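You operate a simulated robot arm through the tools that you are given. There is no shell and no other tool.

The job below is to be done with a simulated two-armed robot. You get a single attempt, and the scene is never put back.

Task
Tighten the letters in the iron frame and brush the dust off them.
Fine: slider pushed up against letters and grey block, blue knob at TIGHT before brushing; use the orange brush and stand it back. Set down upright: orange brush. What is to be rubbed or washed off counts as gone when no trace of it is left.

Only the result counts: the job must be done as asked and must still hold three seconds after the hand-in. Knocking over, shifting, dropping, spilling or breaking anything else fails it.

Robot
Two 7-joint arms with two-finger grippers on one trunk that stands fixed in place. Base frame: the origin is at the foot of the trunk, x ahead of it, y to its left, z up. Readings come in m, rad, newtons and seconds.
The left shoulder is at [0.078, 0.151, 0.988], the right one opposite. With the tool pointing down near the work surface each hand reaches from about 0.1 to 0.78 m from the base axis, measured 20 degrees to its own side. Payload 2.54 kg a hand.
The tool frame of a hand sits at the grasp point between the pads (the TCP): z along the fingers, y along the line on which they close. The tips reach 0.03 m beyond it. The gripper opens to 0.116 m. The gripper's body begins 0.095 m behind the TCP.
Orientation is told as [roll, pitch, yaw] about the base's x, y, z axes, in that order, counted from this pose: with the fingers straight down and closing along the base's y, the tool's x points along the base's -x, its y along +y and its z along -z.

Tools
- The arms move only by the tool arm_command. It takes "left_moves", "right_moves" or both (then of equal length, played together; a hand with none holds still); each is a list of rows, each a list of 7 numbers: the shift along the base's x, y, z in m, then the turn, a rotation vector about the base's x, y, z in rad, then the closure in counts, from 0 (fully open) to 255 (shut). In form: [[x, y, z, wx, wy, wz, fingers], ...]. A call has 1 to 20 rows; each row shifts and turns the commanded pose from where the row before left it. A row lasts 0.2 s, in which the tool goes at most 0.05 m and 0.15 rad; a call with a longer step from one row to the next is refused whole, and so is a gripper value outside its range. A pose out of reach is approached as far as the arm can. The call stops where the force on the tool passes 40 N (or 10 N more than at its start, if that is more) or the arm is blocked; 0.2 s more then pass. Each finger travels about 0.072 m/s and halts on what it meets, pressing with about 21 N; the grip force reading is that of the motor and also rises with nothing between the fingers. The clock runs only during rows and for 0.2 s after the last one: add rows that do not move to give the fingers time. The reply holds the time, the measured pose of the TCP, the force on the tool along the base axes, the opening and the grip force, in the units named above and with some noise, with the torque about the TCP (base axes, N m) and any sound that the robot's microphone picked up.
- Cameras (640 x 400 px; columns grow to the right, rows downward): "scene" is now at [0.1417, 0.0434, 1.1754]; the picture's right is [0.50, -0.87, 0.00], its down [0.14, 0.08, -0.99] and it looks along [0.85, 0.49, 0.17] (base axes); focal length 214 px, centre (320, 200). "left" rides on the left gripper at [0.069, 0.015, -0.122] in its tool frame; the picture's right is [-0.21, 0.98, 0.00], its down [-0.83, -0.18, -0.53] and it looks along [-0.52, -0.11, 0.85] (tool axes); focal length 251 px, centre (320, 200). "right" rides on the right gripper at [0.069, -0.015, -0.122] in its tool frame; the picture's right is [0.21, 0.98, 0.00], its down [-0.83, 0.18, -0.53] and it looks along [-0.52, 0.11, 0.85] (tool axes); focal length 251 px, centre (320, 200).
- snapshot(camera): a new picture of that camera. It takes no simulated time.
- move_column(by): slides the trunk up (or, below 0, down) by that many m; the arms and the scene camera ride with it, the base frame stays. It gives what a move gives, with no picture.
- aim_head(pan, tilt): turns the head with the scene camera to pan (to the left, within 1.396 rad either way) and tilt (down, from -0.506 to 1.204), counted from straight ahead of the robot. It gives what a move gives.
- pixel_to_xyz(camera, pixels): for up to 12 pixels [column, row] of the newest picture of that camera ("zoom" is the newest enlarged one), the place [x, y, z] in the base frame of the surface seen there, good to about 0.002 m. It takes no simulated time.
- enlarge(camera, box): a new picture of the part [left, top, right, bottom] of that camera's present view, enlarged. It takes no simulated time.
- sign_off(): hands the job in; it is judged then, once.

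Leave the grippers open and the arms clear of the work at the hand-in unless told otherwise.

The tools are called as a command line: name --argument value ..., lists and objects as JSON in quotes. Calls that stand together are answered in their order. arm_command: Moves the arms, as the interface text tells. Its arguments: {"type":"object","properties":{"left_moves":{"type":"array"},"right_moves":{"type":"array"}},"required":[]} The other tools are called the same way: move_column (by) slides the trunk up or down; aim_head (pan, tilt) turns the head that bears the scene camera; snapshot (camera) takes a picture; pixel_to_xyz (camera, pixels) gives the place of the surface under pixels of a picture; enlarge (camera, box) takes an enlarged picture of a part of a camera's view; sign_off () hands the job in.

At the start:

```text
time_s: 0.0
left_position: [0.2765, 0.2989, 1.1949]
left_tcp_rot: [0.0, -0.001, 0.0]
left_contact_force: [0.1, 0.4, 0.2]
left_moment: [-0.02, -0.04, 0.0]
left_opening: 0.1159
left_grasp_force: 0.0
right_position: [0.4073, 0.0137, 1.2377]
right_tcp_rot: [0.002, -0.003, -0.001]
right_contact_force: [-0.3, -0.4, -0.1]
right_moment: [0.01, -0.02, 0.03]
right_opening: 0.116
right_grasp_force: 0.2
trunk travel left (down, up): [-0.225, 0.064]
head pan, tilt: [0.525, -0.168]
```

scene: 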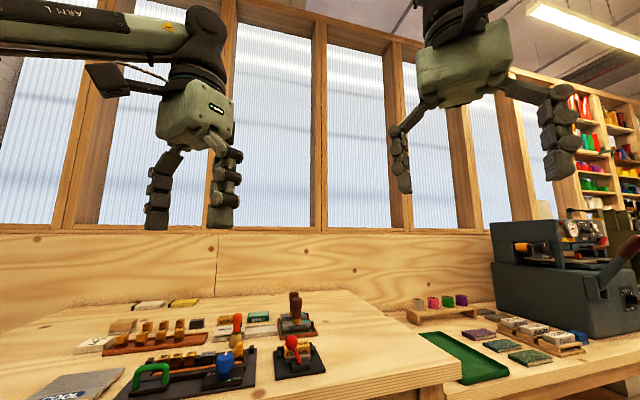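
right: 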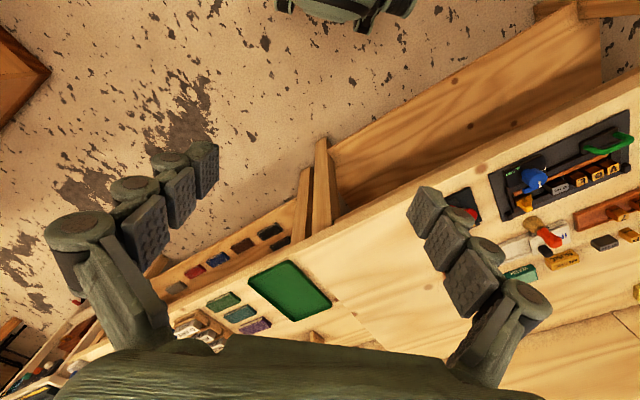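
left: 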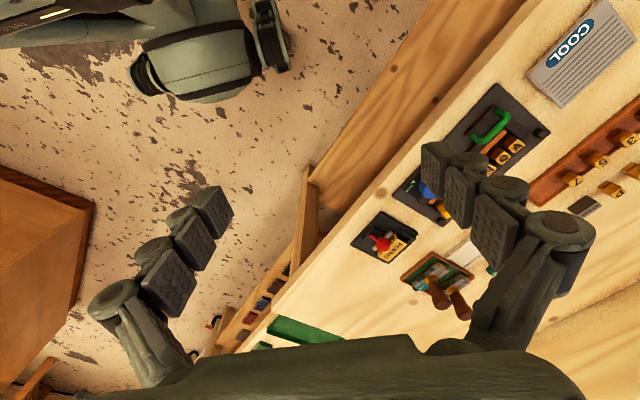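

The scene camera shows the workbench with a dark frame at about (190,370), holding a green handle, letters and a blue knob. I'll aim the head further down at it for a better view.

aim_head --pan 0.7 --tilt 0.6

```text
time_s: 1.1
left_position: [0.275, 0.2993, 1.1958]
left_tcp_rot: [-0.001, 0.0, 0.001]
left_contact_force: [0.4, 0.7, 0.1]
left_moment: [-0.01, 0.0, 0.0]
left_opening: 0.1159
left_grasp_force: 0.1
right_position: [0.4075, 0.0157, 1.2375]
right_tcp_rot: [0.002, -0.002, -0.001]
right_contact_force: [-0.1, -0.2, 0.1]
right_moment: [-0.05, 0.0, -0.02]
right_opening: 0.1161
right_grasp_force: 0.0
trunk travel left (down, up): [-0.225, 0.064]
head pan, tilt: [0.7, 0.6]
```

The head is now at pan 0.7, tilt 0.6. I'll take a scene picture.

snapshot --camera "scene"

```text
taken
```

scene: 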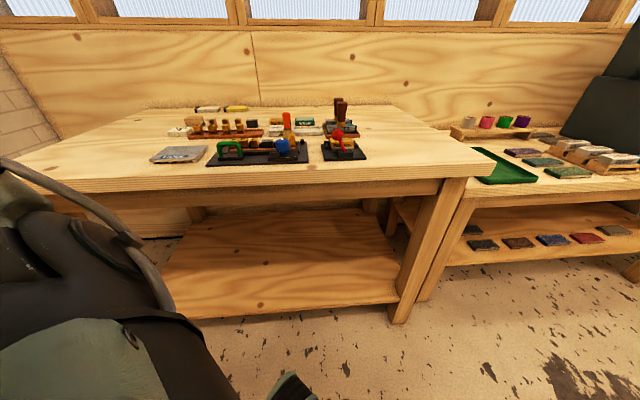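

The frame is at roughly (258,152) and the tools are around it. I'll enlarge that area.

enlarge --camera "scene" --box '[140, 85, 380, 235]'

enlarge --camera "scene" --box '[195, 110, 323, 190]'

```text
2.67 times, centred on (260, 160) of scene
```

zoom: 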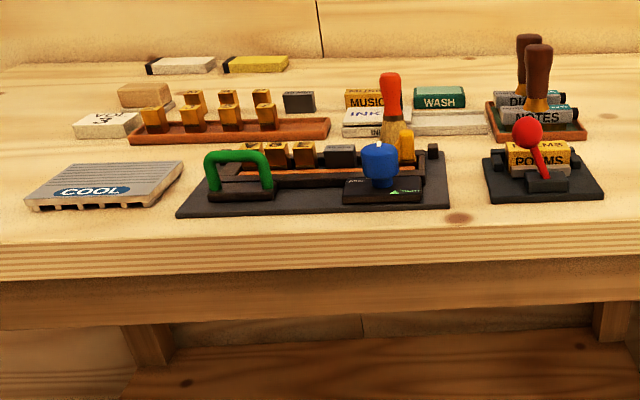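

```text
5.00 times, centred on (259, 150) of scene
```

zoom: 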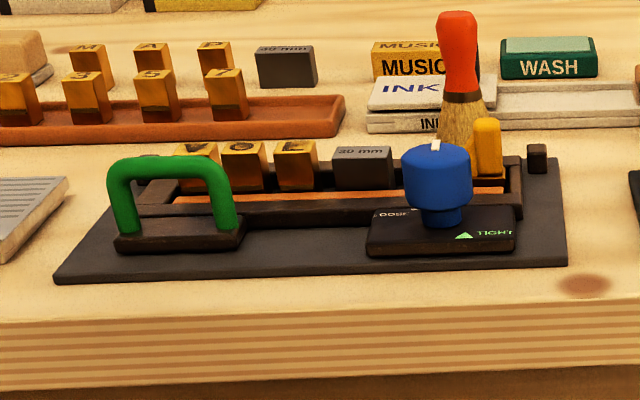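

The zoom shows the letters V O L, the grey 30 mm block, the yellow slider peg at (488,148), the blue knob at (437,185) and the orange brush at (458,75) behind the frame. I'll get coordinates for these.

pixel_to_xyz --camera "zoom" --pixels '[[488, 125], [488, 165], [437, 150], [440, 205], [200, 160], [250, 165], [295, 165], [360, 160], [458, 20], [460, 95], [455, 125], [60, 275]]'

pixel_to_xyz --camera "zoom" --pixels '[[565, 262], [558, 160], [540, 150], [120, 240], [240, 235], [170, 165], [370, 250], [513, 245], [400, 90], [548, 45], [240, 255], [350, 200]]'

```text
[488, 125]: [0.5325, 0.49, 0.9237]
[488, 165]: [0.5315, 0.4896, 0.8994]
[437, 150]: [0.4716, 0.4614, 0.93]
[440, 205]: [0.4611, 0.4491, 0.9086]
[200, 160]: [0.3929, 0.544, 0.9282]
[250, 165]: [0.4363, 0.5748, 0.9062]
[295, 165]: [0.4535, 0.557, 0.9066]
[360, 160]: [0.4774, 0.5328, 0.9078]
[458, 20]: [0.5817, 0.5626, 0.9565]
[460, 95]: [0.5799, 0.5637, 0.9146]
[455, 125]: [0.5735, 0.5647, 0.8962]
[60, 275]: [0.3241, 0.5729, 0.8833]
```

```text
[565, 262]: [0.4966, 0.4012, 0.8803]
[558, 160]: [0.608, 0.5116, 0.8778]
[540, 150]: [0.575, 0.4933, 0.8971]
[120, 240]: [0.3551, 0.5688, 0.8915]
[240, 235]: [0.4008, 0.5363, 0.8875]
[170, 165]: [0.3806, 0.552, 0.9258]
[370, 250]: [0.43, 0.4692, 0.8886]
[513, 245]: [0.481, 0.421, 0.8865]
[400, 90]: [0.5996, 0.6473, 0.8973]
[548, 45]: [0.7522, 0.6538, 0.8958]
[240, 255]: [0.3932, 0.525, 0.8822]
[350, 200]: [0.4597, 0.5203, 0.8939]
```

The left arm is nearest the frame, whose long axis runs about along (0.7,-0.7). I'll move the left hand to look down on it from the near side with the wrist camera.

arm_command --left_moves '[[0.005, 0.04, -0.005, 0, 0, 0, 0], [0.005, 0.04, -0.01, 0, 0, 0, 0], [0.005, 0.04, -0.01, 0, 0, 0, 0], [0.005, 0.04, -0.01, 0, 0, 0, 0], [0.005, 0.04, -0.01, 0, 0, 0, 0]]'

snapshot --camera "left"

```text
time_s: 2.3
left_position: [0.3111, 0.4645, 1.1198]
left_tcp_rot: [0.001, -0.002, 0.006]
left_contact_force: [-0.3, 0.6, -0.2]
left_moment: [-0.01, 0.01, -0.02]
left_opening: 0.116
left_grasp_force: 0.0
left hand out of reach, approached as far as the arm can: row 3, 4, 5
right_position: [0.4071, 0.0152, 1.2379]
right_tcp_rot: [0.003, 0.0, 0.001]
right_contact_force: [0.2, -0.2, 0.5]
right_moment: [0.02, 0.0, -0.02]
right_opening: 0.1159
right_grasp_force: 0.1
trunk travel left (down, up): [-0.225, 0.064]
head pan, tilt: [0.7, 0.6]
```

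```text
taken
```

left: 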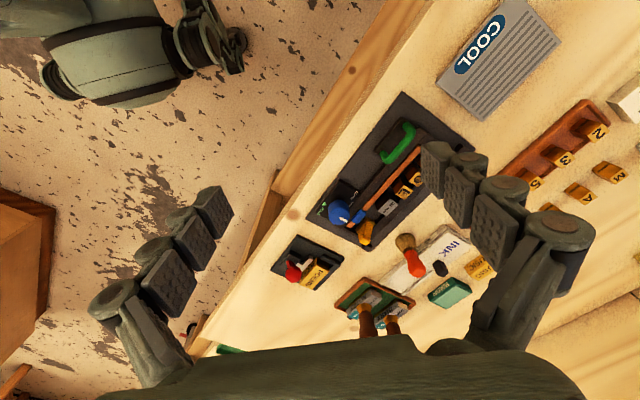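

The wrist camera sees the frame at about (390,170), partly hidden by a finger. I'll yaw the hand 45° so it lines up with the frame and lower it slightly.

arm_command --left_moves '[[0.01, 0, -0.01, 0, 0, 0.14, 0], [0.01, 0, -0.01, 0, 0, 0.14, 0], [0.01, 0, -0.01, 0, 0, 0.14, 0], [0.01, 0, 0, 0, 0, 0.14, 0], [0.005, 0, 0, 0, 0, 0.14, 0], [0, 0, 0, 0, 0, 0.085, 0]]'

snapshot --camera "left"

```text
time_s: 3.7
left_position: [0.3574, 0.4643, 1.0898]
left_tcp_rot: [0.001, 0.0, 0.79]
left_contact_force: [0.4, -0.4, -1.3]
left_moment: [-0.01, -0.02, -0.01]
left_opening: 0.1161
left_grasp_force: 0.2
right_position: [0.4069, 0.0148, 1.2375]
right_tcp_rot: [0.003, -0.001, 0.001]
right_contact_force: [0.3, 0.3, 0.5]
right_moment: [0.02, -0.02, 0.01]
right_opening: 0.116
right_grasp_force: 0.0
trunk travel left (down, up): [-0.225, 0.064]
head pan, tilt: [0.7, 0.6]
```

```text
taken
```

left: 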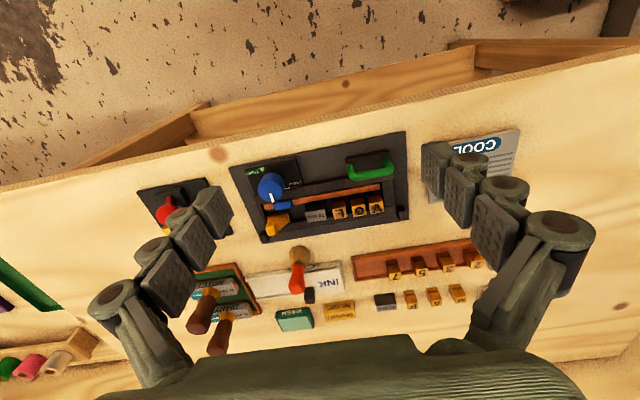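

The frame now shows well at about (320,185). I'll enlarge it.

enlarge --camera "left" --box '[224, 120, 416, 240]'

enlarge --camera "left" --box '[180, 210, 372, 330]'

```text
3.33 times, centred on (320, 180) of left
```

zoom: 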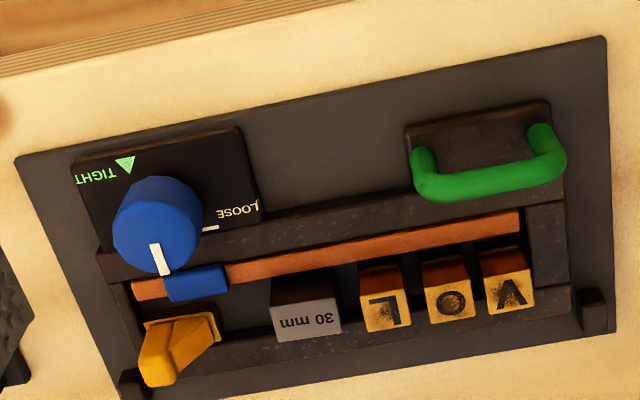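

```text
3.33 times, centred on (276, 270) of left
```

zoom: 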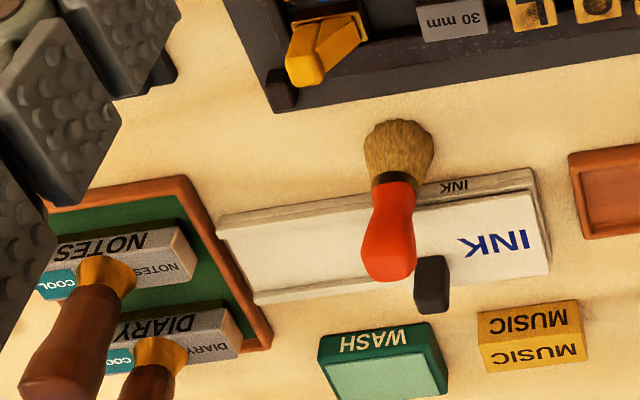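

I need the details of the knob's pointer and marks and of the slider, so I'll enlarge further from the same pose.

enlarge --camera "left" --box '[240, 150, 320, 200]'

enlarge --camera "left" --box '[256, 185, 336, 235]'

enlarge --camera "scene" --box '[260, 125, 324, 165]'

```text
8.00 times, centred on (280, 175) of left
```

zoom: 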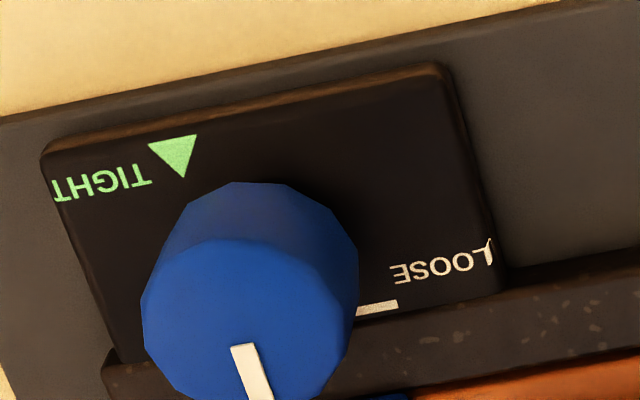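

```text
8.00 times, centred on (296, 210) of left
```

zoom: 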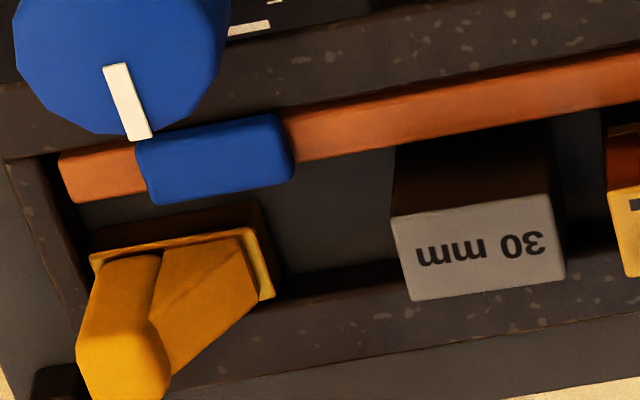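

```text
10.00 times, centred on (292, 145) of scene
```

zoom: 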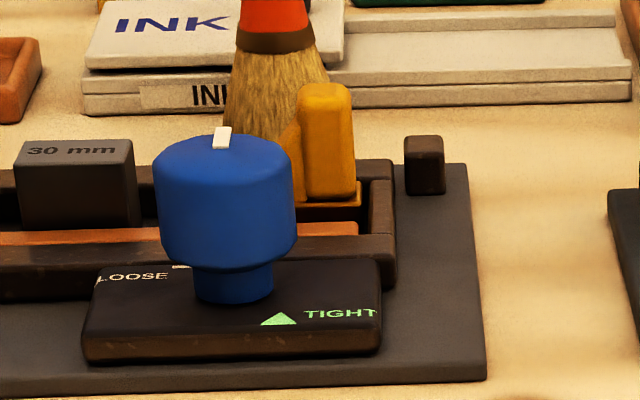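

The white pointer on the knob points away from the robot, across the frame. I'll read positions of the knob, its marks and the slider in this zoom.

pixel_to_xyz --camera "zoom" --pixels '[[180, 267], [278, 320], [275, 314], [235, 298], [222, 133], [200, 150], [270, 150], [220, 160], [330, 95], [325, 150], [340, 190], [425, 145]]'

enlarge --camera "left" --box '[224, 150, 320, 210]'

```text
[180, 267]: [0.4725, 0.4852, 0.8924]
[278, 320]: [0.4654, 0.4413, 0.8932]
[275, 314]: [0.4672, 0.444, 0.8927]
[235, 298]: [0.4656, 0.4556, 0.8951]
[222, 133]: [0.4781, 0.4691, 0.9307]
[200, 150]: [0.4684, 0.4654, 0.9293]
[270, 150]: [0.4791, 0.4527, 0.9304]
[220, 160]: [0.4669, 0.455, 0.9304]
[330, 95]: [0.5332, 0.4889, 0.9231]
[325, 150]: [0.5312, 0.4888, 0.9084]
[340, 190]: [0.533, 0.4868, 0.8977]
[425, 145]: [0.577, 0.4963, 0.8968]
```

```text
6.67 times, centred on (272, 180) of left
```

zoom: 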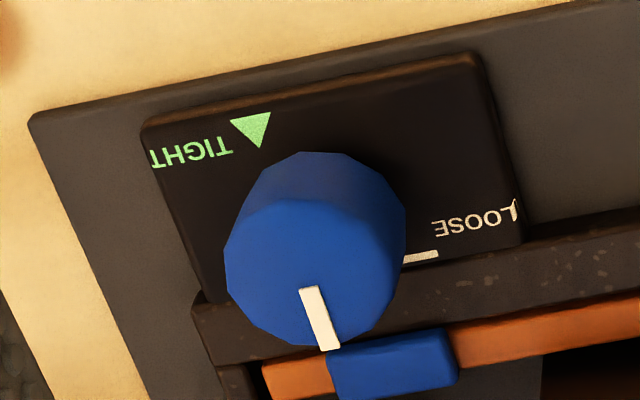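

pixel_to_xyz --camera "zoom" --pixels '[[235, 270], [395, 260], [310, 205], [330, 340], [308, 292], [335, 346], [318, 270], [425, 257], [262, 140], [250, 125], [45, 125], [345, 165]]'

```text
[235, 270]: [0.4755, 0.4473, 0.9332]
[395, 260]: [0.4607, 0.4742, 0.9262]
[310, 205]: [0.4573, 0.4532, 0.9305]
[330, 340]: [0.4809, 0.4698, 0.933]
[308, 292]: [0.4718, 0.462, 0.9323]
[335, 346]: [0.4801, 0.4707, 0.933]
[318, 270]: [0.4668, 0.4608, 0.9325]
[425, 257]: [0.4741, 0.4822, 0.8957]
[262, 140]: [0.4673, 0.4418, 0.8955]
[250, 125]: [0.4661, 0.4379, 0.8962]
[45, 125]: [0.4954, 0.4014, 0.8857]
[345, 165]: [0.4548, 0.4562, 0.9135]
```

The knob centre is near (0.469,0.460), top z about 0.932, and the pointer is at 90° in frame axes. The TIGHT triangle is about 145° clockwise from it. Now I'll measure the slider, block, letters and frame walls.

enlarge --camera "left" --box '[256, 165, 416, 265]'

pixel_to_xyz --camera "left" --pixels '[[376, 208], [359, 211], [340, 214], [316, 216], [278, 221], [268, 230], [388, 190], [400, 215], [280, 240], [296, 285], [300, 255], [266, 236]]'

```text
4.00 times, centred on (336, 215) of left
```

zoom: 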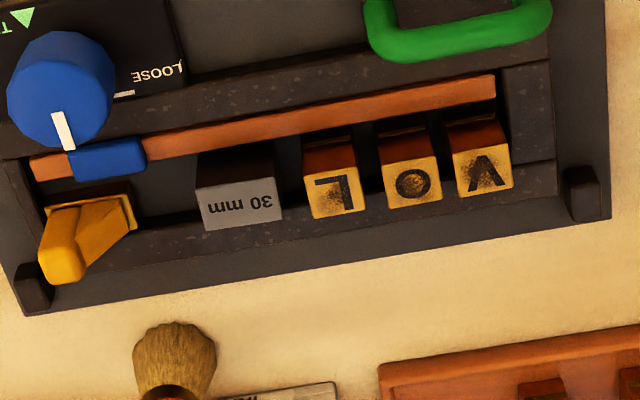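

```text
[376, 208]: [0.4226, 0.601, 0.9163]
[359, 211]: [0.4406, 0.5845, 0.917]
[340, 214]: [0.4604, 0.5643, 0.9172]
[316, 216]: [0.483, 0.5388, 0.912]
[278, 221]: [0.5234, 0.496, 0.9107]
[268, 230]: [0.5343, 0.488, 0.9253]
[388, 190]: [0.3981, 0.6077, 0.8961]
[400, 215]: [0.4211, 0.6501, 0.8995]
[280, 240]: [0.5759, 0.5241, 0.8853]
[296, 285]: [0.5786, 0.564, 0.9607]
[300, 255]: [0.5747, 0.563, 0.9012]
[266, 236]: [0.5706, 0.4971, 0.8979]
```

The letter tops are at z about 0.917 and the peg top about 0.925. I'll measure the edges of the slider, block and letters in this zoom.

pixel_to_xyz --camera "zoom" --pixels '[[134, 212], [50, 212], [44, 265], [60, 230], [80, 235], [62, 275], [202, 210], [280, 205], [312, 200], [360, 195], [508, 180], [458, 180]]'

pixel_to_xyz --camera "zoom" --pixels '[[120, 250], [250, 235], [30, 200], [20, 240], [335, 210], [330, 175], [545, 140], [550, 175], [100, 155], [300, 110], [300, 130], [75, 270]]'

```text
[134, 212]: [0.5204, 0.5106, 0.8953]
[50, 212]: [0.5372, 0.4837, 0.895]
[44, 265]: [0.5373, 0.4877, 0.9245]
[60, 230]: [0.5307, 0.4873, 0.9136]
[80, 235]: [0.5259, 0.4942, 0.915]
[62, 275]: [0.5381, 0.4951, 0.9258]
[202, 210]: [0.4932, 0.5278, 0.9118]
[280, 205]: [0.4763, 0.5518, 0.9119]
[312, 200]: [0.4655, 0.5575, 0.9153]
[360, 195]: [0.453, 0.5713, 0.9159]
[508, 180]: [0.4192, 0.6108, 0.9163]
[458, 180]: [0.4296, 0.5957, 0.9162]
```

```text
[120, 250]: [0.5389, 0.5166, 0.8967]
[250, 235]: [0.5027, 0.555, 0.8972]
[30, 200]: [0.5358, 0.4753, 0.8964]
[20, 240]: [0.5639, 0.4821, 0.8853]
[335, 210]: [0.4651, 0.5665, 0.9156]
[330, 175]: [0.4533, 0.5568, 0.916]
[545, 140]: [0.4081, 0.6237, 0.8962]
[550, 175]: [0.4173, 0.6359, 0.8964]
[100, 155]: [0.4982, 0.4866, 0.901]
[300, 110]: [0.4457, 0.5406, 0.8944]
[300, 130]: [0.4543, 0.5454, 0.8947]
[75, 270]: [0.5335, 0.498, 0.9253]
```

The peg's +u face is at about u=0.030 and the slider must travel roughly 0.06 m. I'll shut the left gripper and move to above the start point (0.550,0.4735), beyond the peg.

arm_command --left_moves '[[0.04, 0.002, 0, 0, 0, 0, 255], [0.04, 0.002, 0, 0, 0, 0, 255], [0.04, 0.002, 0, 0, 0, 0, 255], [0.04, 0.002, -0.01, 0, 0, 0, 255], [0.033, 0.001, -0.02, 0, 0, 0, 255], [0, 0, 0, 0, 0, 0, 255]]'

snapshot --camera "left"

snapshot --camera "scene"

```text
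time_s: 5.1
left_position: [0.5507, 0.4742, 1.0617]
left_tcp_rot: [0.0, 0.0, 0.786]
left_contact_force: [0.5, 0.7, -0.3]
left_moment: [0.0, 0.0, 0.02]
left_opening: 0.0
left_grasp_force: 20.7
right_position: [0.4068, 0.015, 1.2385]
right_tcp_rot: [0.001, -0.002, -0.001]
right_contact_force: [0.5, -0.1, 0.2]
right_moment: [0.0, -0.01, 0.05]
right_opening: 0.1159
right_grasp_force: 0.1
trunk travel left (down, up): [-0.225, 0.064]
head pan, tilt: [0.7, 0.6]
```

```text
taken
```

left: 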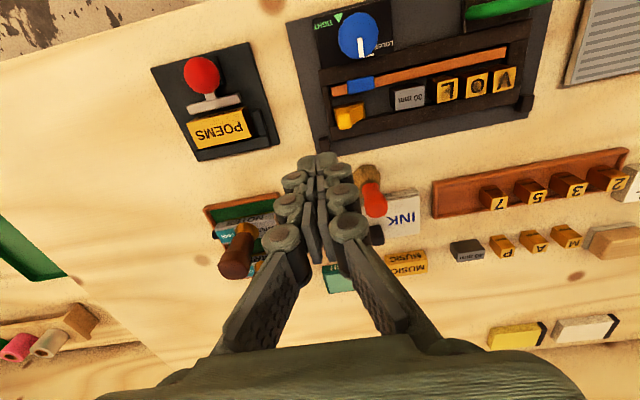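

```text
taken
```

scene: 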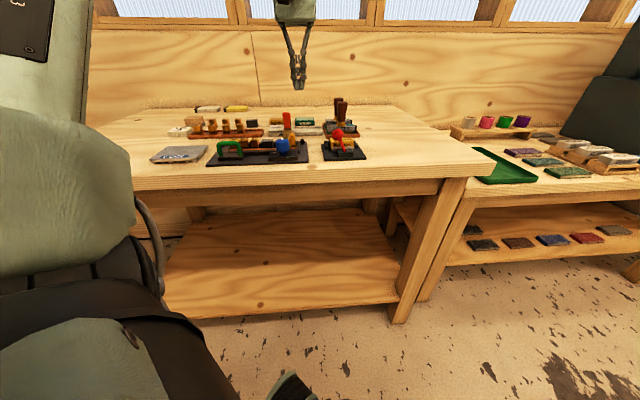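

The path down looks clear in the picture. I'll check the positions of the nearby tall stamps, the red lever and the brush top before descending.

pixel_to_xyz --camera "left" --pixels '[[235, 265], [245, 235], [200, 72], [373, 200], [360, 175], [340, 118], [352, 125], [345, 105], [315, 55], [300, 60]]'

```text
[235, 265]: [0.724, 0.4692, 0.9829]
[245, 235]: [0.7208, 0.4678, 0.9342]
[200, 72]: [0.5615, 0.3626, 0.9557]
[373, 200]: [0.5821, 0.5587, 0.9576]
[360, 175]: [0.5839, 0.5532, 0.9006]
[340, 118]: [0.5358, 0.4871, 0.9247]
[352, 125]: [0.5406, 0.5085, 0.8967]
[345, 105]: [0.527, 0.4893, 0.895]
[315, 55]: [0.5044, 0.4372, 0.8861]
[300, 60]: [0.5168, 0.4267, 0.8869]
```

Everything nearby stays clear of the fingers. I'm descending 0.128 m so the tips end at z about 0.903, just above the frame wall at 0.897.

arm_command --left_moves '[[0, 0, -0.04, 0, 0, 0, 255], [0, 0, -0.04, 0, 0, 0, 255], [0, 0, -0.03, 0, 0, 0, 255], [0, 0, -0.018, 0, 0, 0, 255], [0, 0, 0, 0, 0, 0, 255]]'

snapshot --camera "left"

enlarge --camera "scene" --box '[260, 110, 340, 160]'

```text
time_s: 6.3
left_position: [0.5494, 0.4729, 0.9317]
left_tcp_rot: [0.0, 0.001, 0.787]
left_contact_force: [-0.5, -0.8, -0.8]
left_moment: [-0.03, -0.01, 0.0]
left_opening: 0.0001
left_grasp_force: 20.8
right_position: [0.4077, 0.015, 1.2395]
right_tcp_rot: [0.001, -0.002, 0.0]
right_contact_force: [-0.5, 0.5, -0.2]
right_moment: [0.02, 0.01, -0.01]
right_opening: 0.1161
right_grasp_force: 0.1
trunk travel left (down, up): [-0.225, 0.064]
head pan, tilt: [0.7, 0.6]
```

```text
taken
```

left: 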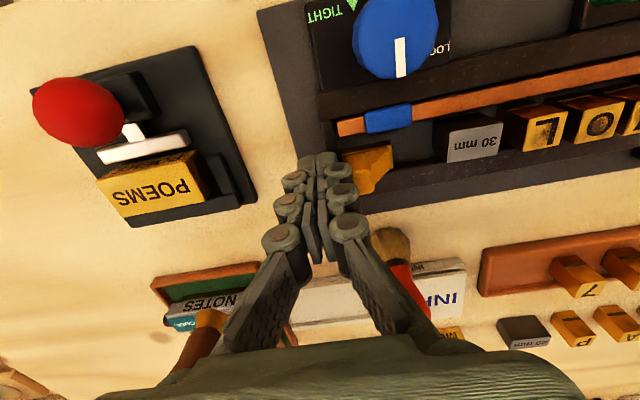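

```text
8.00 times, centred on (300, 135) of scene
```

zoom: 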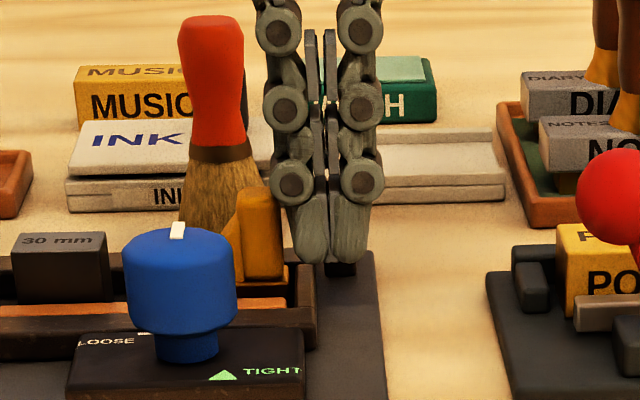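

The closed fingers stand just beyond the yellow peg. I'll push along (-0.707, +0.707) in 8 mm steps and watch the force.

arm_command --left_moves '[[-0.00566, 0.00566, 0, 0, 0, 0, 255], [-0.00566, 0.00566, 0, 0, 0, 0, 255], [-0.00566, 0.00566, 0, 0, 0, 0, 255], [-0.00566, 0.00566, 0, 0, 0, 0, 255], [-0.00566, 0.00566, 0, 0, 0, 0, 255]]'

snapshot --camera "left"

enlarge --camera "scene" --box '[230, 120, 326, 180]'

```text
time_s: 7.5
left_position: [0.5212, 0.5016, 0.9331]
left_tcp_rot: [0.002, 0.001, 0.785]
left_contact_force: [1.4, 0.0, 0.5]
left_moment: [-0.01, 0.0, -0.03]
left_opening: 0.0
left_grasp_force: 21.0
right_position: [0.4069, 0.014, 1.2381]
right_tcp_rot: [0.001, -0.002, 0.0]
right_contact_force: [-0.5, 0.5, 0.1]
right_moment: [0.02, -0.03, 0.01]
right_opening: 0.116
right_grasp_force: 0.1
trunk travel left (down, up): [-0.225, 0.064]
head pan, tilt: [0.7, 0.6]
```

```text
taken
```

left: 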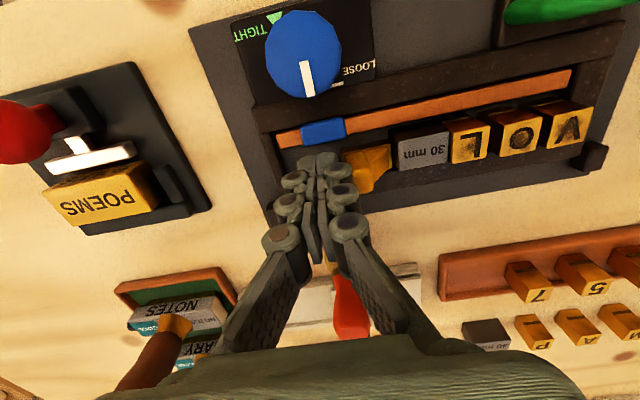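

```text
6.67 times, centred on (278, 150) of scene
```

zoom: 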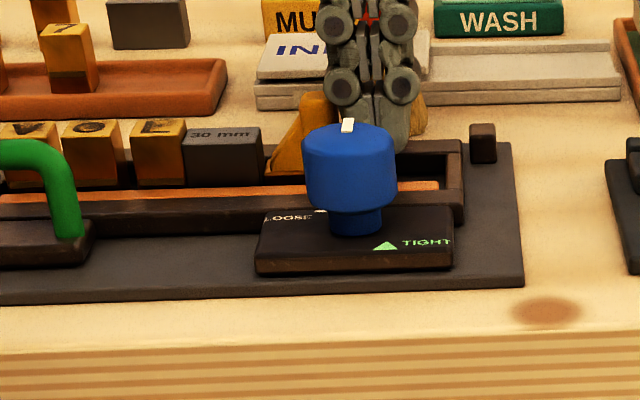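

The slider has moved and the grey block is now near the L, with little force. I'll keep pushing in 5 mm steps.

arm_command --left_moves '[[-0.00354, 0.00354, 0, 0, 0, 0, 255], [-0.00354, 0.00354, 0, 0, 0, 0, 255], [-0.00354, 0.00354, 0, 0, 0, 0, 255]]'

snapshot --camera "left"

enlarge --camera "scene" --box '[210, 130, 306, 190]'

```text
time_s: 8.3
left_position: [0.511, 0.5131, 0.9331]
left_tcp_rot: [0.0, 0.002, 0.785]
left_contact_force: [1.6, -1.3, 0.7]
left_moment: [0.02, -0.01, 0.01]
left_opening: 0.0001
left_grasp_force: 20.8
right_position: [0.407, 0.0143, 1.2389]
right_tcp_rot: [0.002, -0.001, 0.0]
right_contact_force: [0.2, 1.1, -0.5]
right_moment: [-0.01, 0.0, 0.01]
right_opening: 0.116
right_grasp_force: 0.1
trunk travel left (down, up): [-0.225, 0.064]
head pan, tilt: [0.7, 0.6]
```

```text
taken
```

left: 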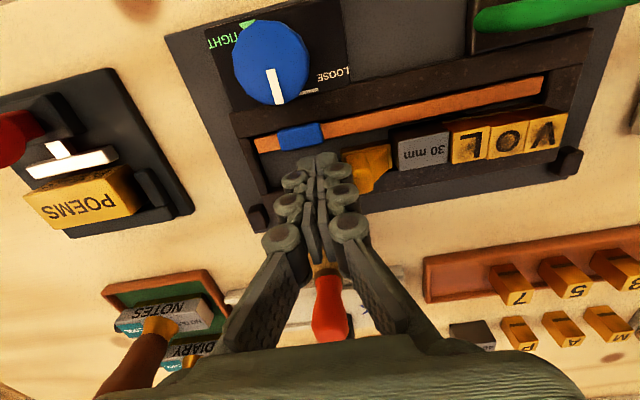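

```text
6.67 times, centred on (258, 160) of scene
```

zoom: 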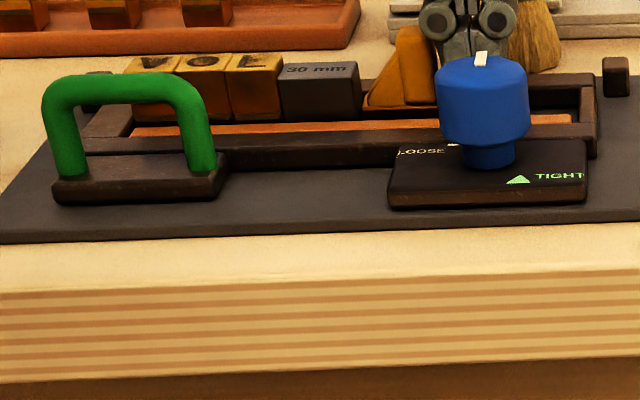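

Letters are closing up: V, O and L touch, and the force is about 2 N. I'll continue in 3 mm steps to press them against the frame end.

arm_command --left_moves '[[-0.00212, 0.00212, 0, 0, 0, 0, 255], [-0.00212, 0.00212, 0, 0, 0, 0, 255], [-0.00212, 0.00212, 0, 0, 0, 0, 255]]'

enlarge --camera "left" --box '[320, 60, 640, 260]'

```text
time_s: 9.1
left_position: [0.5087, 0.5128, 0.932]
left_tcp_rot: [-0.006, -0.005, 0.782]
left_contact_force: [28.2, -27.2, -2.0]
left_moment: [-0.23, -0.21, -0.04]
left_opening: 0.0001
left_grasp_force: 21.1
right_position: [0.4101, 0.0116, 1.2373]
right_tcp_rot: [0.006, 0.002, 0.001]
right_contact_force: [0.6, 0.2, -0.3]
right_moment: [-0.02, 0.01, 0.0]
right_opening: 0.116
right_grasp_force: 0.0
trunk travel left (down, up): [-0.225, 0.064]
head pan, tilt: [0.7, 0.6]
```

```text
2.00 times, centred on (480, 160) of left
```

zoom: 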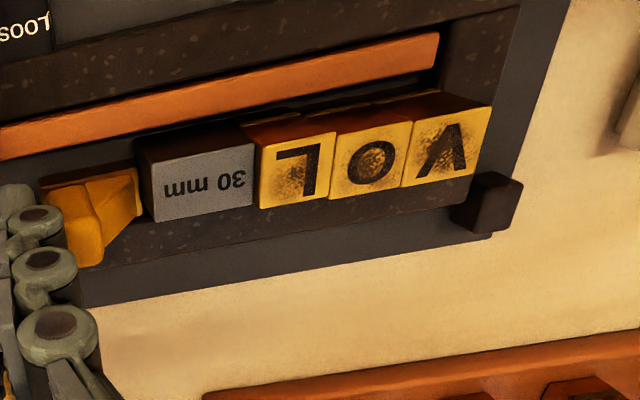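

The force rose to 39 N, so the row is now pressed solid against the frame end. I'll back off along +u and raise the hand.

arm_command --left_moves '[[0.00354, -0.00354, 0, 0, 0, 0, 255], [0.00566, -0.00566, 0, 0, 0, 0, 255], [0.00566, -0.00566, 0, 0, 0, 0, 255], [0, 0, 0.03, 0, 0, 0, 255], [0, 0, 0.04, 0, 0, 0, 255], [-0.03, -0.02, 0.04, 0, 0, 0, 255], [-0.03, -0.02, 0.02, 0, 0, 0, 255], [-0.03, -0.01, 0, 0, 0, 0, 200]]'

snapshot --camera "left"

enlarge --camera "scene" --box '[210, 120, 322, 190]'

```text
refused: row 6 steps farther than a row can; nothing moved
```

```text
taken
```

left: 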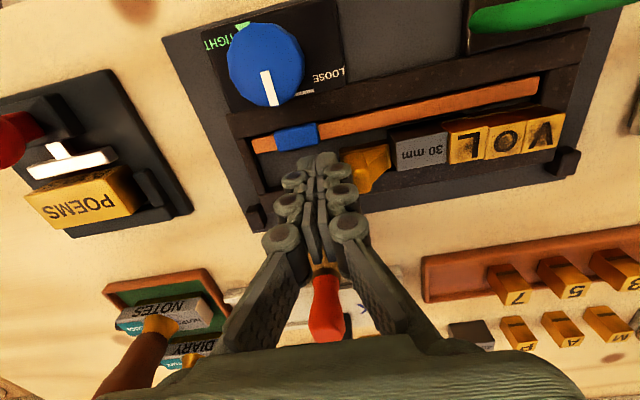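

```text
5.71 times, centred on (266, 155) of scene
```

zoom: 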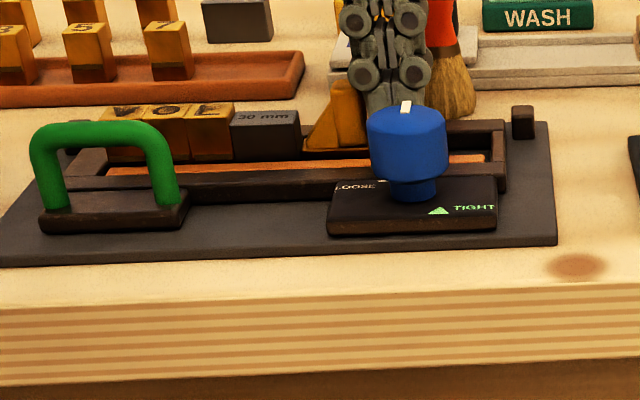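

The call was refused because row 6 was too long, and nothing moved. I'll repeat it with shorter steps.

arm_command --left_moves '[[0.00354, -0.00354, 0, 0, 0, 0, 255], [0.00566, -0.00566, 0, 0, 0, 0, 255], [0.00566, -0.00566, 0, 0, 0, 0, 255], [0, 0, 0.03, 0, 0, 0, 255], [0, 0, 0.04, 0, 0, 0, 255], [-0.02, -0.015, 0.04, 0, 0, 0, 255], [-0.03, -0.02, 0.02, 0, 0, 0, 255], [-0.03, -0.01, 0, 0, 0, 0, 200]]'

snapshot --camera "left"

enlarge --camera "scene" --box '[210, 120, 322, 190]'

```text
time_s: 10.9
left_position: [0.4378, 0.46, 1.0624]
left_tcp_rot: [-0.001, 0.0, 0.785]
left_contact_force: [0.1, -0.6, 0.2]
left_moment: [-0.05, 0.03, 0.01]
left_opening: 0.0251
left_grasp_force: 0.0
right_position: [0.4064, 0.0136, 1.2384]
right_tcp_rot: [0.002, 0.0, 0.0]
right_contact_force: [0.3, -0.2, -0.7]
right_moment: [0.01, 0.02, 0.0]
right_opening: 0.116
right_grasp_force: 0.1
trunk travel left (down, up): [-0.225, 0.064]
head pan, tilt: [0.7, 0.6]
```

```text
taken
```

left: 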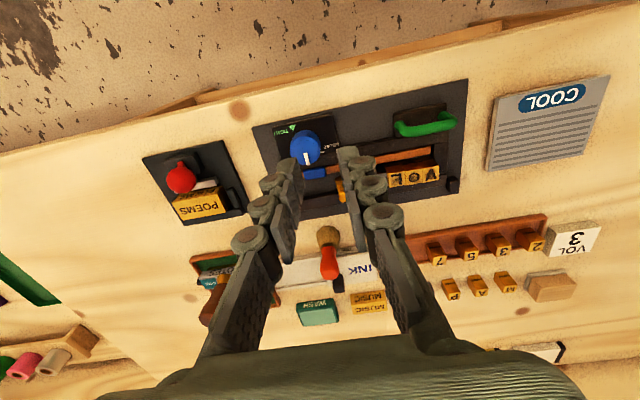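

```text
5.71 times, centred on (266, 155) of scene
```

zoom: 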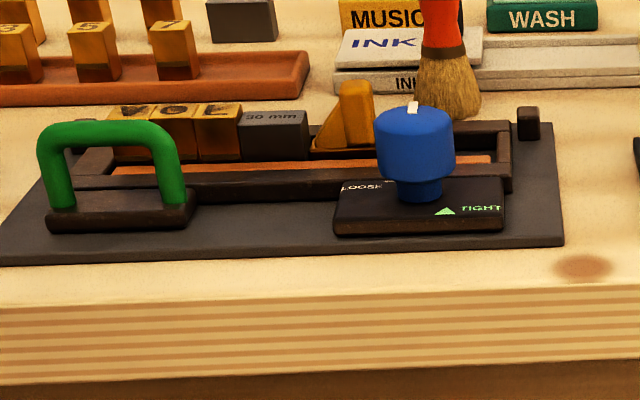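

The slider sits against the grey block, with V, O and L packed together. I'll check the plate corners (for any shift) and the new slider and letter positions.

pixel_to_xyz --camera "zoom" --pixels '[[561, 240], [553, 128], [355, 85], [272, 118], [218, 110], [172, 112], [128, 112], [395, 125], [440, 125], [412, 112], [440, 15], [450, 100]]'

enlarge --camera "left" --box '[240, 80, 480, 230]'

```text
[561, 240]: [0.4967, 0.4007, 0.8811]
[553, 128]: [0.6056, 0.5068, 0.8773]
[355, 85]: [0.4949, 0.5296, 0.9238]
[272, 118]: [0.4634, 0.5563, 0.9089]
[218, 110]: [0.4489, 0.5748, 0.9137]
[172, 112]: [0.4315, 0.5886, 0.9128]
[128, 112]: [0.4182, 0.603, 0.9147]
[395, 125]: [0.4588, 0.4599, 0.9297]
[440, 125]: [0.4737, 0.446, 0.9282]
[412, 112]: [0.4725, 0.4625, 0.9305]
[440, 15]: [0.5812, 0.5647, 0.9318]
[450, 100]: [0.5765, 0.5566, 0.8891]
```

```text
2.67 times, centred on (360, 155) of left
```

zoom: 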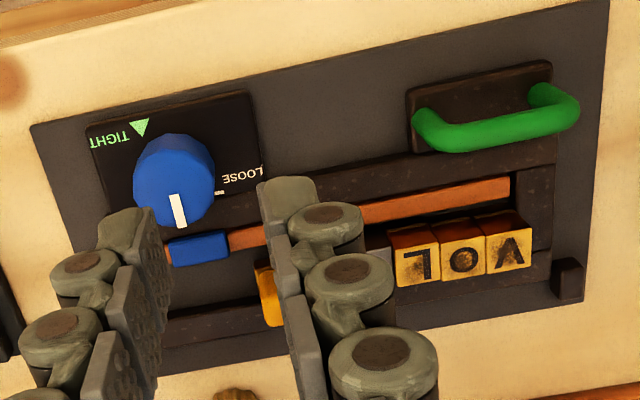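

The plate hasn't moved, and the refined knob centre is (0.469,0.4615). I'll move above it with the fingers opened to about 0.06 m and descend partway.

arm_command --left_moves '[[0.0313, 0.0017, 0, 0, 0, 0, 115], [0, 0, -0.03, 0, 0, 0, 115], [0, 0, -0.03, 0, 0, 0, 115], [0, 0, 0, 0, 0, 0, 115]]'

snapshot --camera "left"

enlarge --camera "scene" --box '[210, 100, 338, 180]'

```text
time_s: 11.9
left_position: [0.4704, 0.4623, 1.0015]
left_tcp_rot: [-0.001, -0.001, 0.785]
left_contact_force: [-0.2, 1.0, 0.1]
left_moment: [-0.04, 0.04, 0.01]
left_opening: 0.0637
left_grasp_force: 0.1
right_position: [0.4069, 0.0142, 1.2386]
right_tcp_rot: [0.002, -0.001, 0.0]
right_contact_force: [-0.3, 0.3, 0.8]
right_moment: [-0.01, 0.03, 0.01]
right_opening: 0.1159
right_grasp_force: 0.1
trunk travel left (down, up): [-0.225, 0.064]
head pan, tilt: [0.7, 0.6]
```

```text
taken
```

left: 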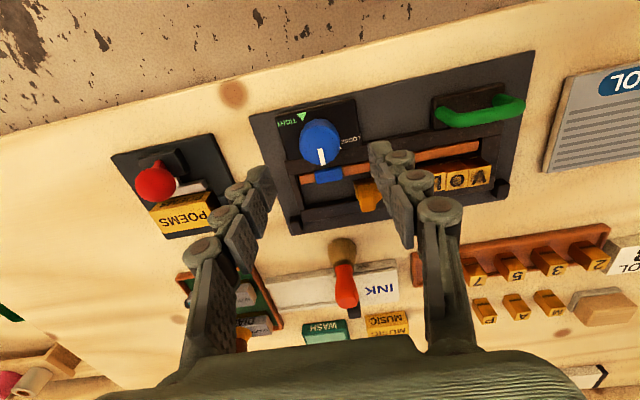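

```text
5.00 times, centred on (274, 140) of scene
```

zoom: 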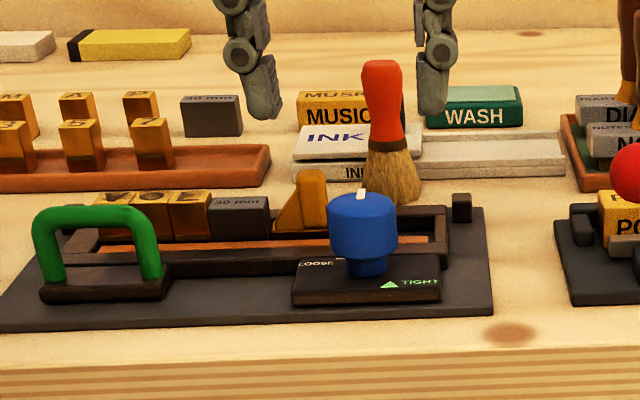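

The knob is centred between the open fingers in both views. I'll lower to TCP z 0.932 and close gently on the knob.

arm_command --left_moves '[[0, 0, -0.03, 0, 0, 0, 115], [0, 0, -0.03, 0, 0, 0, 115], [0, 0, -0.009, 0, 0, 0, 115], [0, 0, 0, 0, 0, 0, 115]]'

enlarge --camera "left" --box '[160, 50, 480, 250]'

enlarge --camera "scene" --box '[235, 120, 331, 180]'

```text
time_s: 12.9
left_position: [0.4711, 0.4605, 0.9333]
left_tcp_rot: [0.0, 0.0, 0.787]
left_contact_force: [-1.0, 0.4, -0.5]
left_moment: [-0.01, 0.01, -0.01]
left_opening: 0.0636
left_grasp_force: 0.0
right_position: [0.4078, 0.0151, 1.2387]
right_tcp_rot: [0.003, 0.0, 0.0]
right_contact_force: [-0.1, 0.5, -1.0]
right_moment: [-0.04, -0.01, 0.01]
right_opening: 0.1163
right_grasp_force: 0.0
trunk travel left (down, up): [-0.225, 0.064]
head pan, tilt: [0.7, 0.6]
```

```text
2.00 times, centred on (320, 150) of left
```

zoom: 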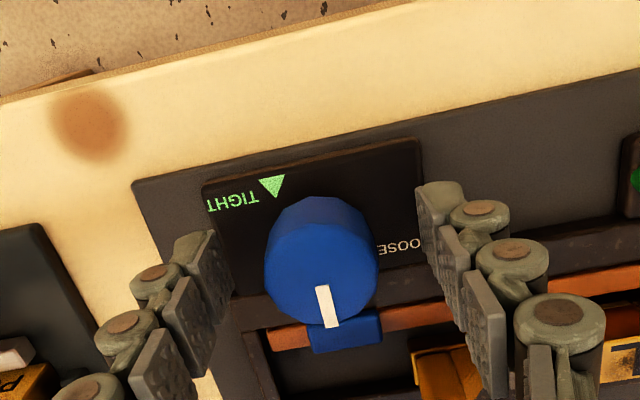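

```text
6.67 times, centred on (283, 150) of scene
```

zoom: 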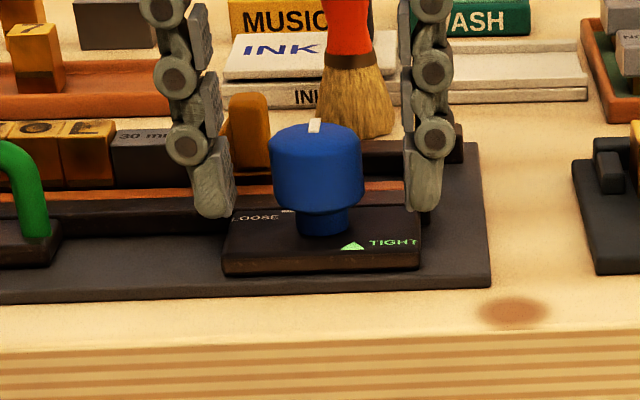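

The knob lies between the pads, with the tips just above the plate. I'll close on it without moving.

arm_command --left_moves '[[0, 0, 0, 0, 0, 0, 255], [0, 0, 0, 0, 0, 0, 255], [0, 0, 0, 0, 0, 0, 255], [0, 0, 0, 0, 0, 0, 255]]'

enlarge --camera "left" --box '[200, 70, 440, 220]'

```text
time_s: 13.9
left_position: [0.4685, 0.4598, 0.9328]
left_tcp_rot: [0.0, 0.0, 0.785]
left_contact_force: [-1.0, 0.5, -1.6]
left_moment: [0.02, 0.02, 0.01]
left_opening: 0.0326
left_grasp_force: 45.2
right_position: [0.4071, 0.0147, 1.238]
right_tcp_rot: [0.001, -0.001, 0.001]
right_contact_force: [0.6, -0.6, 0.8]
right_moment: [0.01, 0.02, 0.02]
right_opening: 0.1159
right_grasp_force: 0.2
trunk travel left (down, up): [-0.225, 0.064]
head pan, tilt: [0.7, 0.6]
```

```text
2.67 times, centred on (320, 145) of left
```

zoom: 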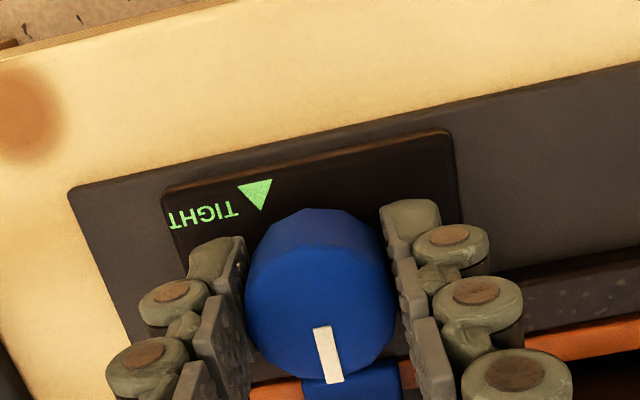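

Gripped at 0.0326 m opening with almost no side force. I'll turn it clockwise (negative z) 0.4 rad first and read the torque.

arm_command --left_moves '[[0, 0, 0, 0, 0, -0.1, 255], [0, 0, 0, 0, 0, -0.1, 255], [0, 0, 0, 0, 0, -0.1, 255], [0, 0, 0, 0, 0, -0.1, 255]]'

enlarge --camera "left" --box '[200, 70, 440, 220]'

enlarge --camera "scene" --box '[235, 120, 331, 180]'

```text
time_s: 14.9
left_position: [0.4703, 0.4615, 0.9324]
left_tcp_rot: [-0.002, -0.001, 0.383]
left_contact_force: [-2.6, 2.1, 0.2]
left_moment: [0.11, 0.13, -0.02]
left_opening: 0.0326
left_grasp_force: 45.2
right_position: [0.407, 0.0148, 1.2387]
right_tcp_rot: [0.002, -0.001, 0.0]
right_contact_force: [0.5, -0.6, -0.3]
right_moment: [0.0, 0.01, 0.0]
right_opening: 0.1159
right_grasp_force: 0.2
trunk travel left (down, up): [-0.225, 0.064]
head pan, tilt: [0.7, 0.6]
```

```text
2.67 times, centred on (320, 145) of left
```

zoom: 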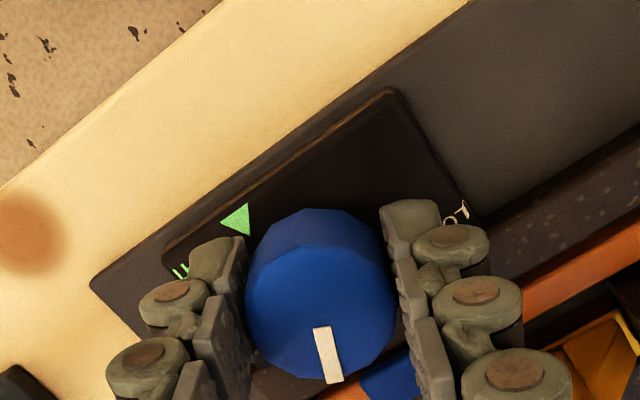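

```text
6.67 times, centred on (283, 150) of scene
```

zoom: 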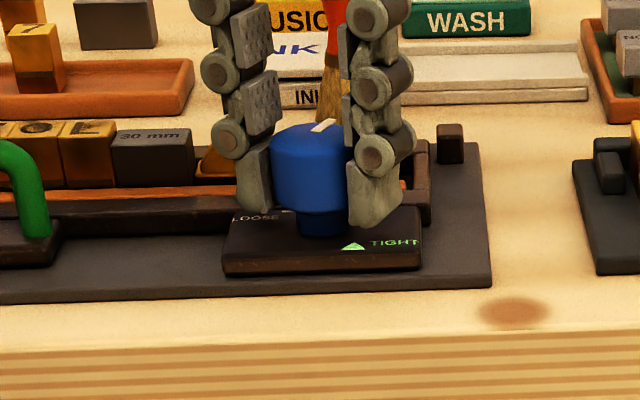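

The knob follows the hand with low torque. I'll continue clockwise another 1.2 rad in small steps.

arm_command --left_moves '[[0, 0, 0, 0, 0, -0.1, 255], [0, 0, 0, 0, 0, -0.1, 255], [0, 0, 0, 0, 0, -0.1, 255], [0, 0, 0, 0, 0, -0.1, 255], [0, 0, 0, 0, 0, -0.1, 255], [0, 0, 0, 0, 0, -0.1, 255], [0, 0, 0, 0, 0, -0.1, 255], [0, 0, 0, 0, 0, -0.1, 255], [0, 0, 0, 0, 0, -0.1, 255], [0, 0, 0, 0, 0, -0.1, 255], [0, 0, 0, 0, 0, -0.1, 255], [0, 0, 0, 0, 0, -0.1, 255]]'

snapshot --camera "left"

enlarge --camera "scene" --box '[235, 120, 331, 180]'

```text
time_s: 16.3
left_position: [0.4691, 0.4605, 0.9324]
left_tcp_rot: [0.008, 0.012, -0.175]
left_contact_force: [-6.6, 4.9, 6.9]
left_moment: [0.15, 0.52, 0.03]
left_opening: 0.0325
left_grasp_force: 44.8
left hand out of reach, approached as far as the arm can: row 6
right_position: [0.4067, 0.0158, 1.2379]
right_tcp_rot: [0.002, -0.001, -0.001]
right_contact_force: [0.5, -0.1, -0.9]
right_moment: [0.04, 0.02, 0.04]
right_opening: 0.1159
right_grasp_force: 0.0
trunk travel left (down, up): [-0.225, 0.064]
head pan, tilt: [0.7, 0.6]
stopped in row 6 (left hand): the force on the tool passed its limit at 44 N (the readings are from after the stop); the commanded pose is now the measured one
```

```text
taken
```

left: 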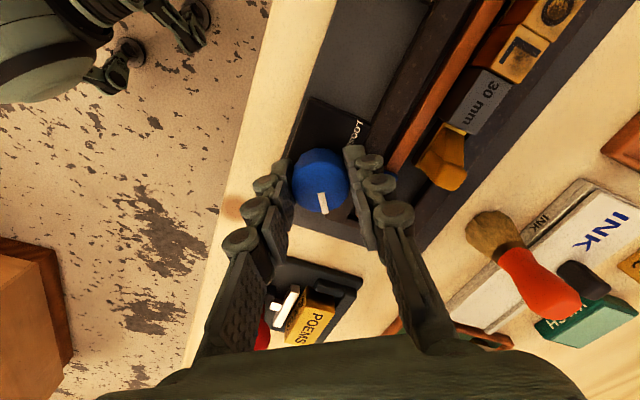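

```text
6.67 times, centred on (283, 150) of scene
```

zoom: 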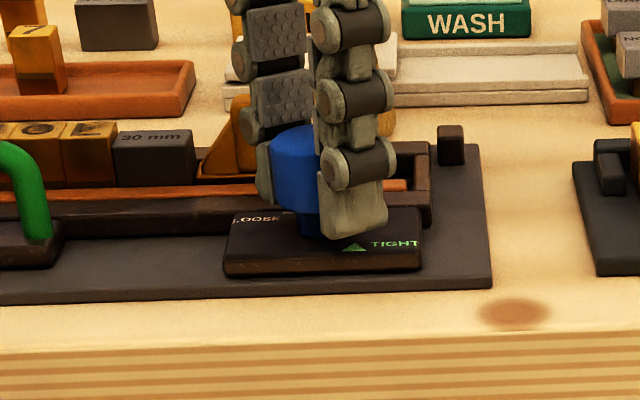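

The wrist reached its limit at yaw -0.175, after about 0.96 rad of knob turn. I'll open, lift, and turn the hand back to regrip.

arm_command --left_moves '[[0, 0, 0, 0, 0, 0.03, 255], [0, 0, 0, 0, 0, 0, 130], [0, 0, 0, 0, 0, 0, 115], [0, 0, 0.03, 0, 0, 0, 115], [0, 0, 0.04, 0, 0, 0, 115], [0, 0, 0, 0, 0, 0.14, 115], [0, 0, 0, 0, 0, 0.14, 115], [0, 0, 0, 0, 0, 0.14, 115], [0, 0, 0, 0, 0, 0.14, 115], [0, 0, 0, 0, 0, 0.14, 115], [0, 0, 0, 0, 0, 0.14, 115], [0, 0, 0, 0, 0, 0.14, 115], [0, 0, 0, 0, 0, 0.14, 115], [0, 0, 0, 0, 0, 0.14, 115], [0, 0, 0, 0, 0, 0.14, 115], [0, 0, 0, 0, 0, 0.14, 115], [0, 0, 0, 0, 0, 0.08, 115]]'

snapshot --camera "left"

enlarge --camera "scene" --box '[235, 120, 331, 180]'

```text
time_s: 19.9
left_position: [0.4721, 0.4605, 1.001]
left_tcp_rot: [0.004, 0.009, 1.476]
left_contact_force: [-0.3, -0.8, 0.1]
left_moment: [-0.01, 0.02, -0.02]
left_opening: 0.0633
left_grasp_force: 0.1
right_position: [0.4077, 0.0144, 1.2379]
right_tcp_rot: [0.0, -0.001, 0.0]
right_contact_force: [0.4, -0.6, -0.6]
right_moment: [0.01, -0.01, -0.03]
right_opening: 0.1159
right_grasp_force: 0.0
trunk travel left (down, up): [-0.225, 0.064]
head pan, tilt: [0.7, 0.6]
```

```text
taken
```

left: 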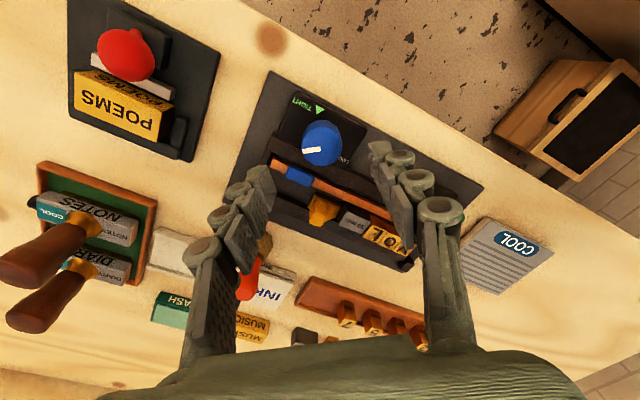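

```text
6.67 times, centred on (283, 150) of scene
```

zoom: 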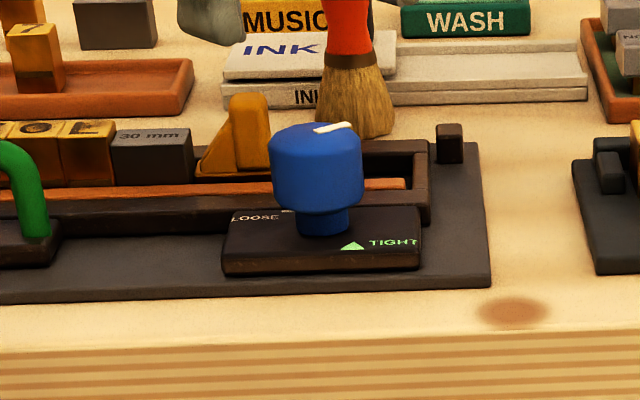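

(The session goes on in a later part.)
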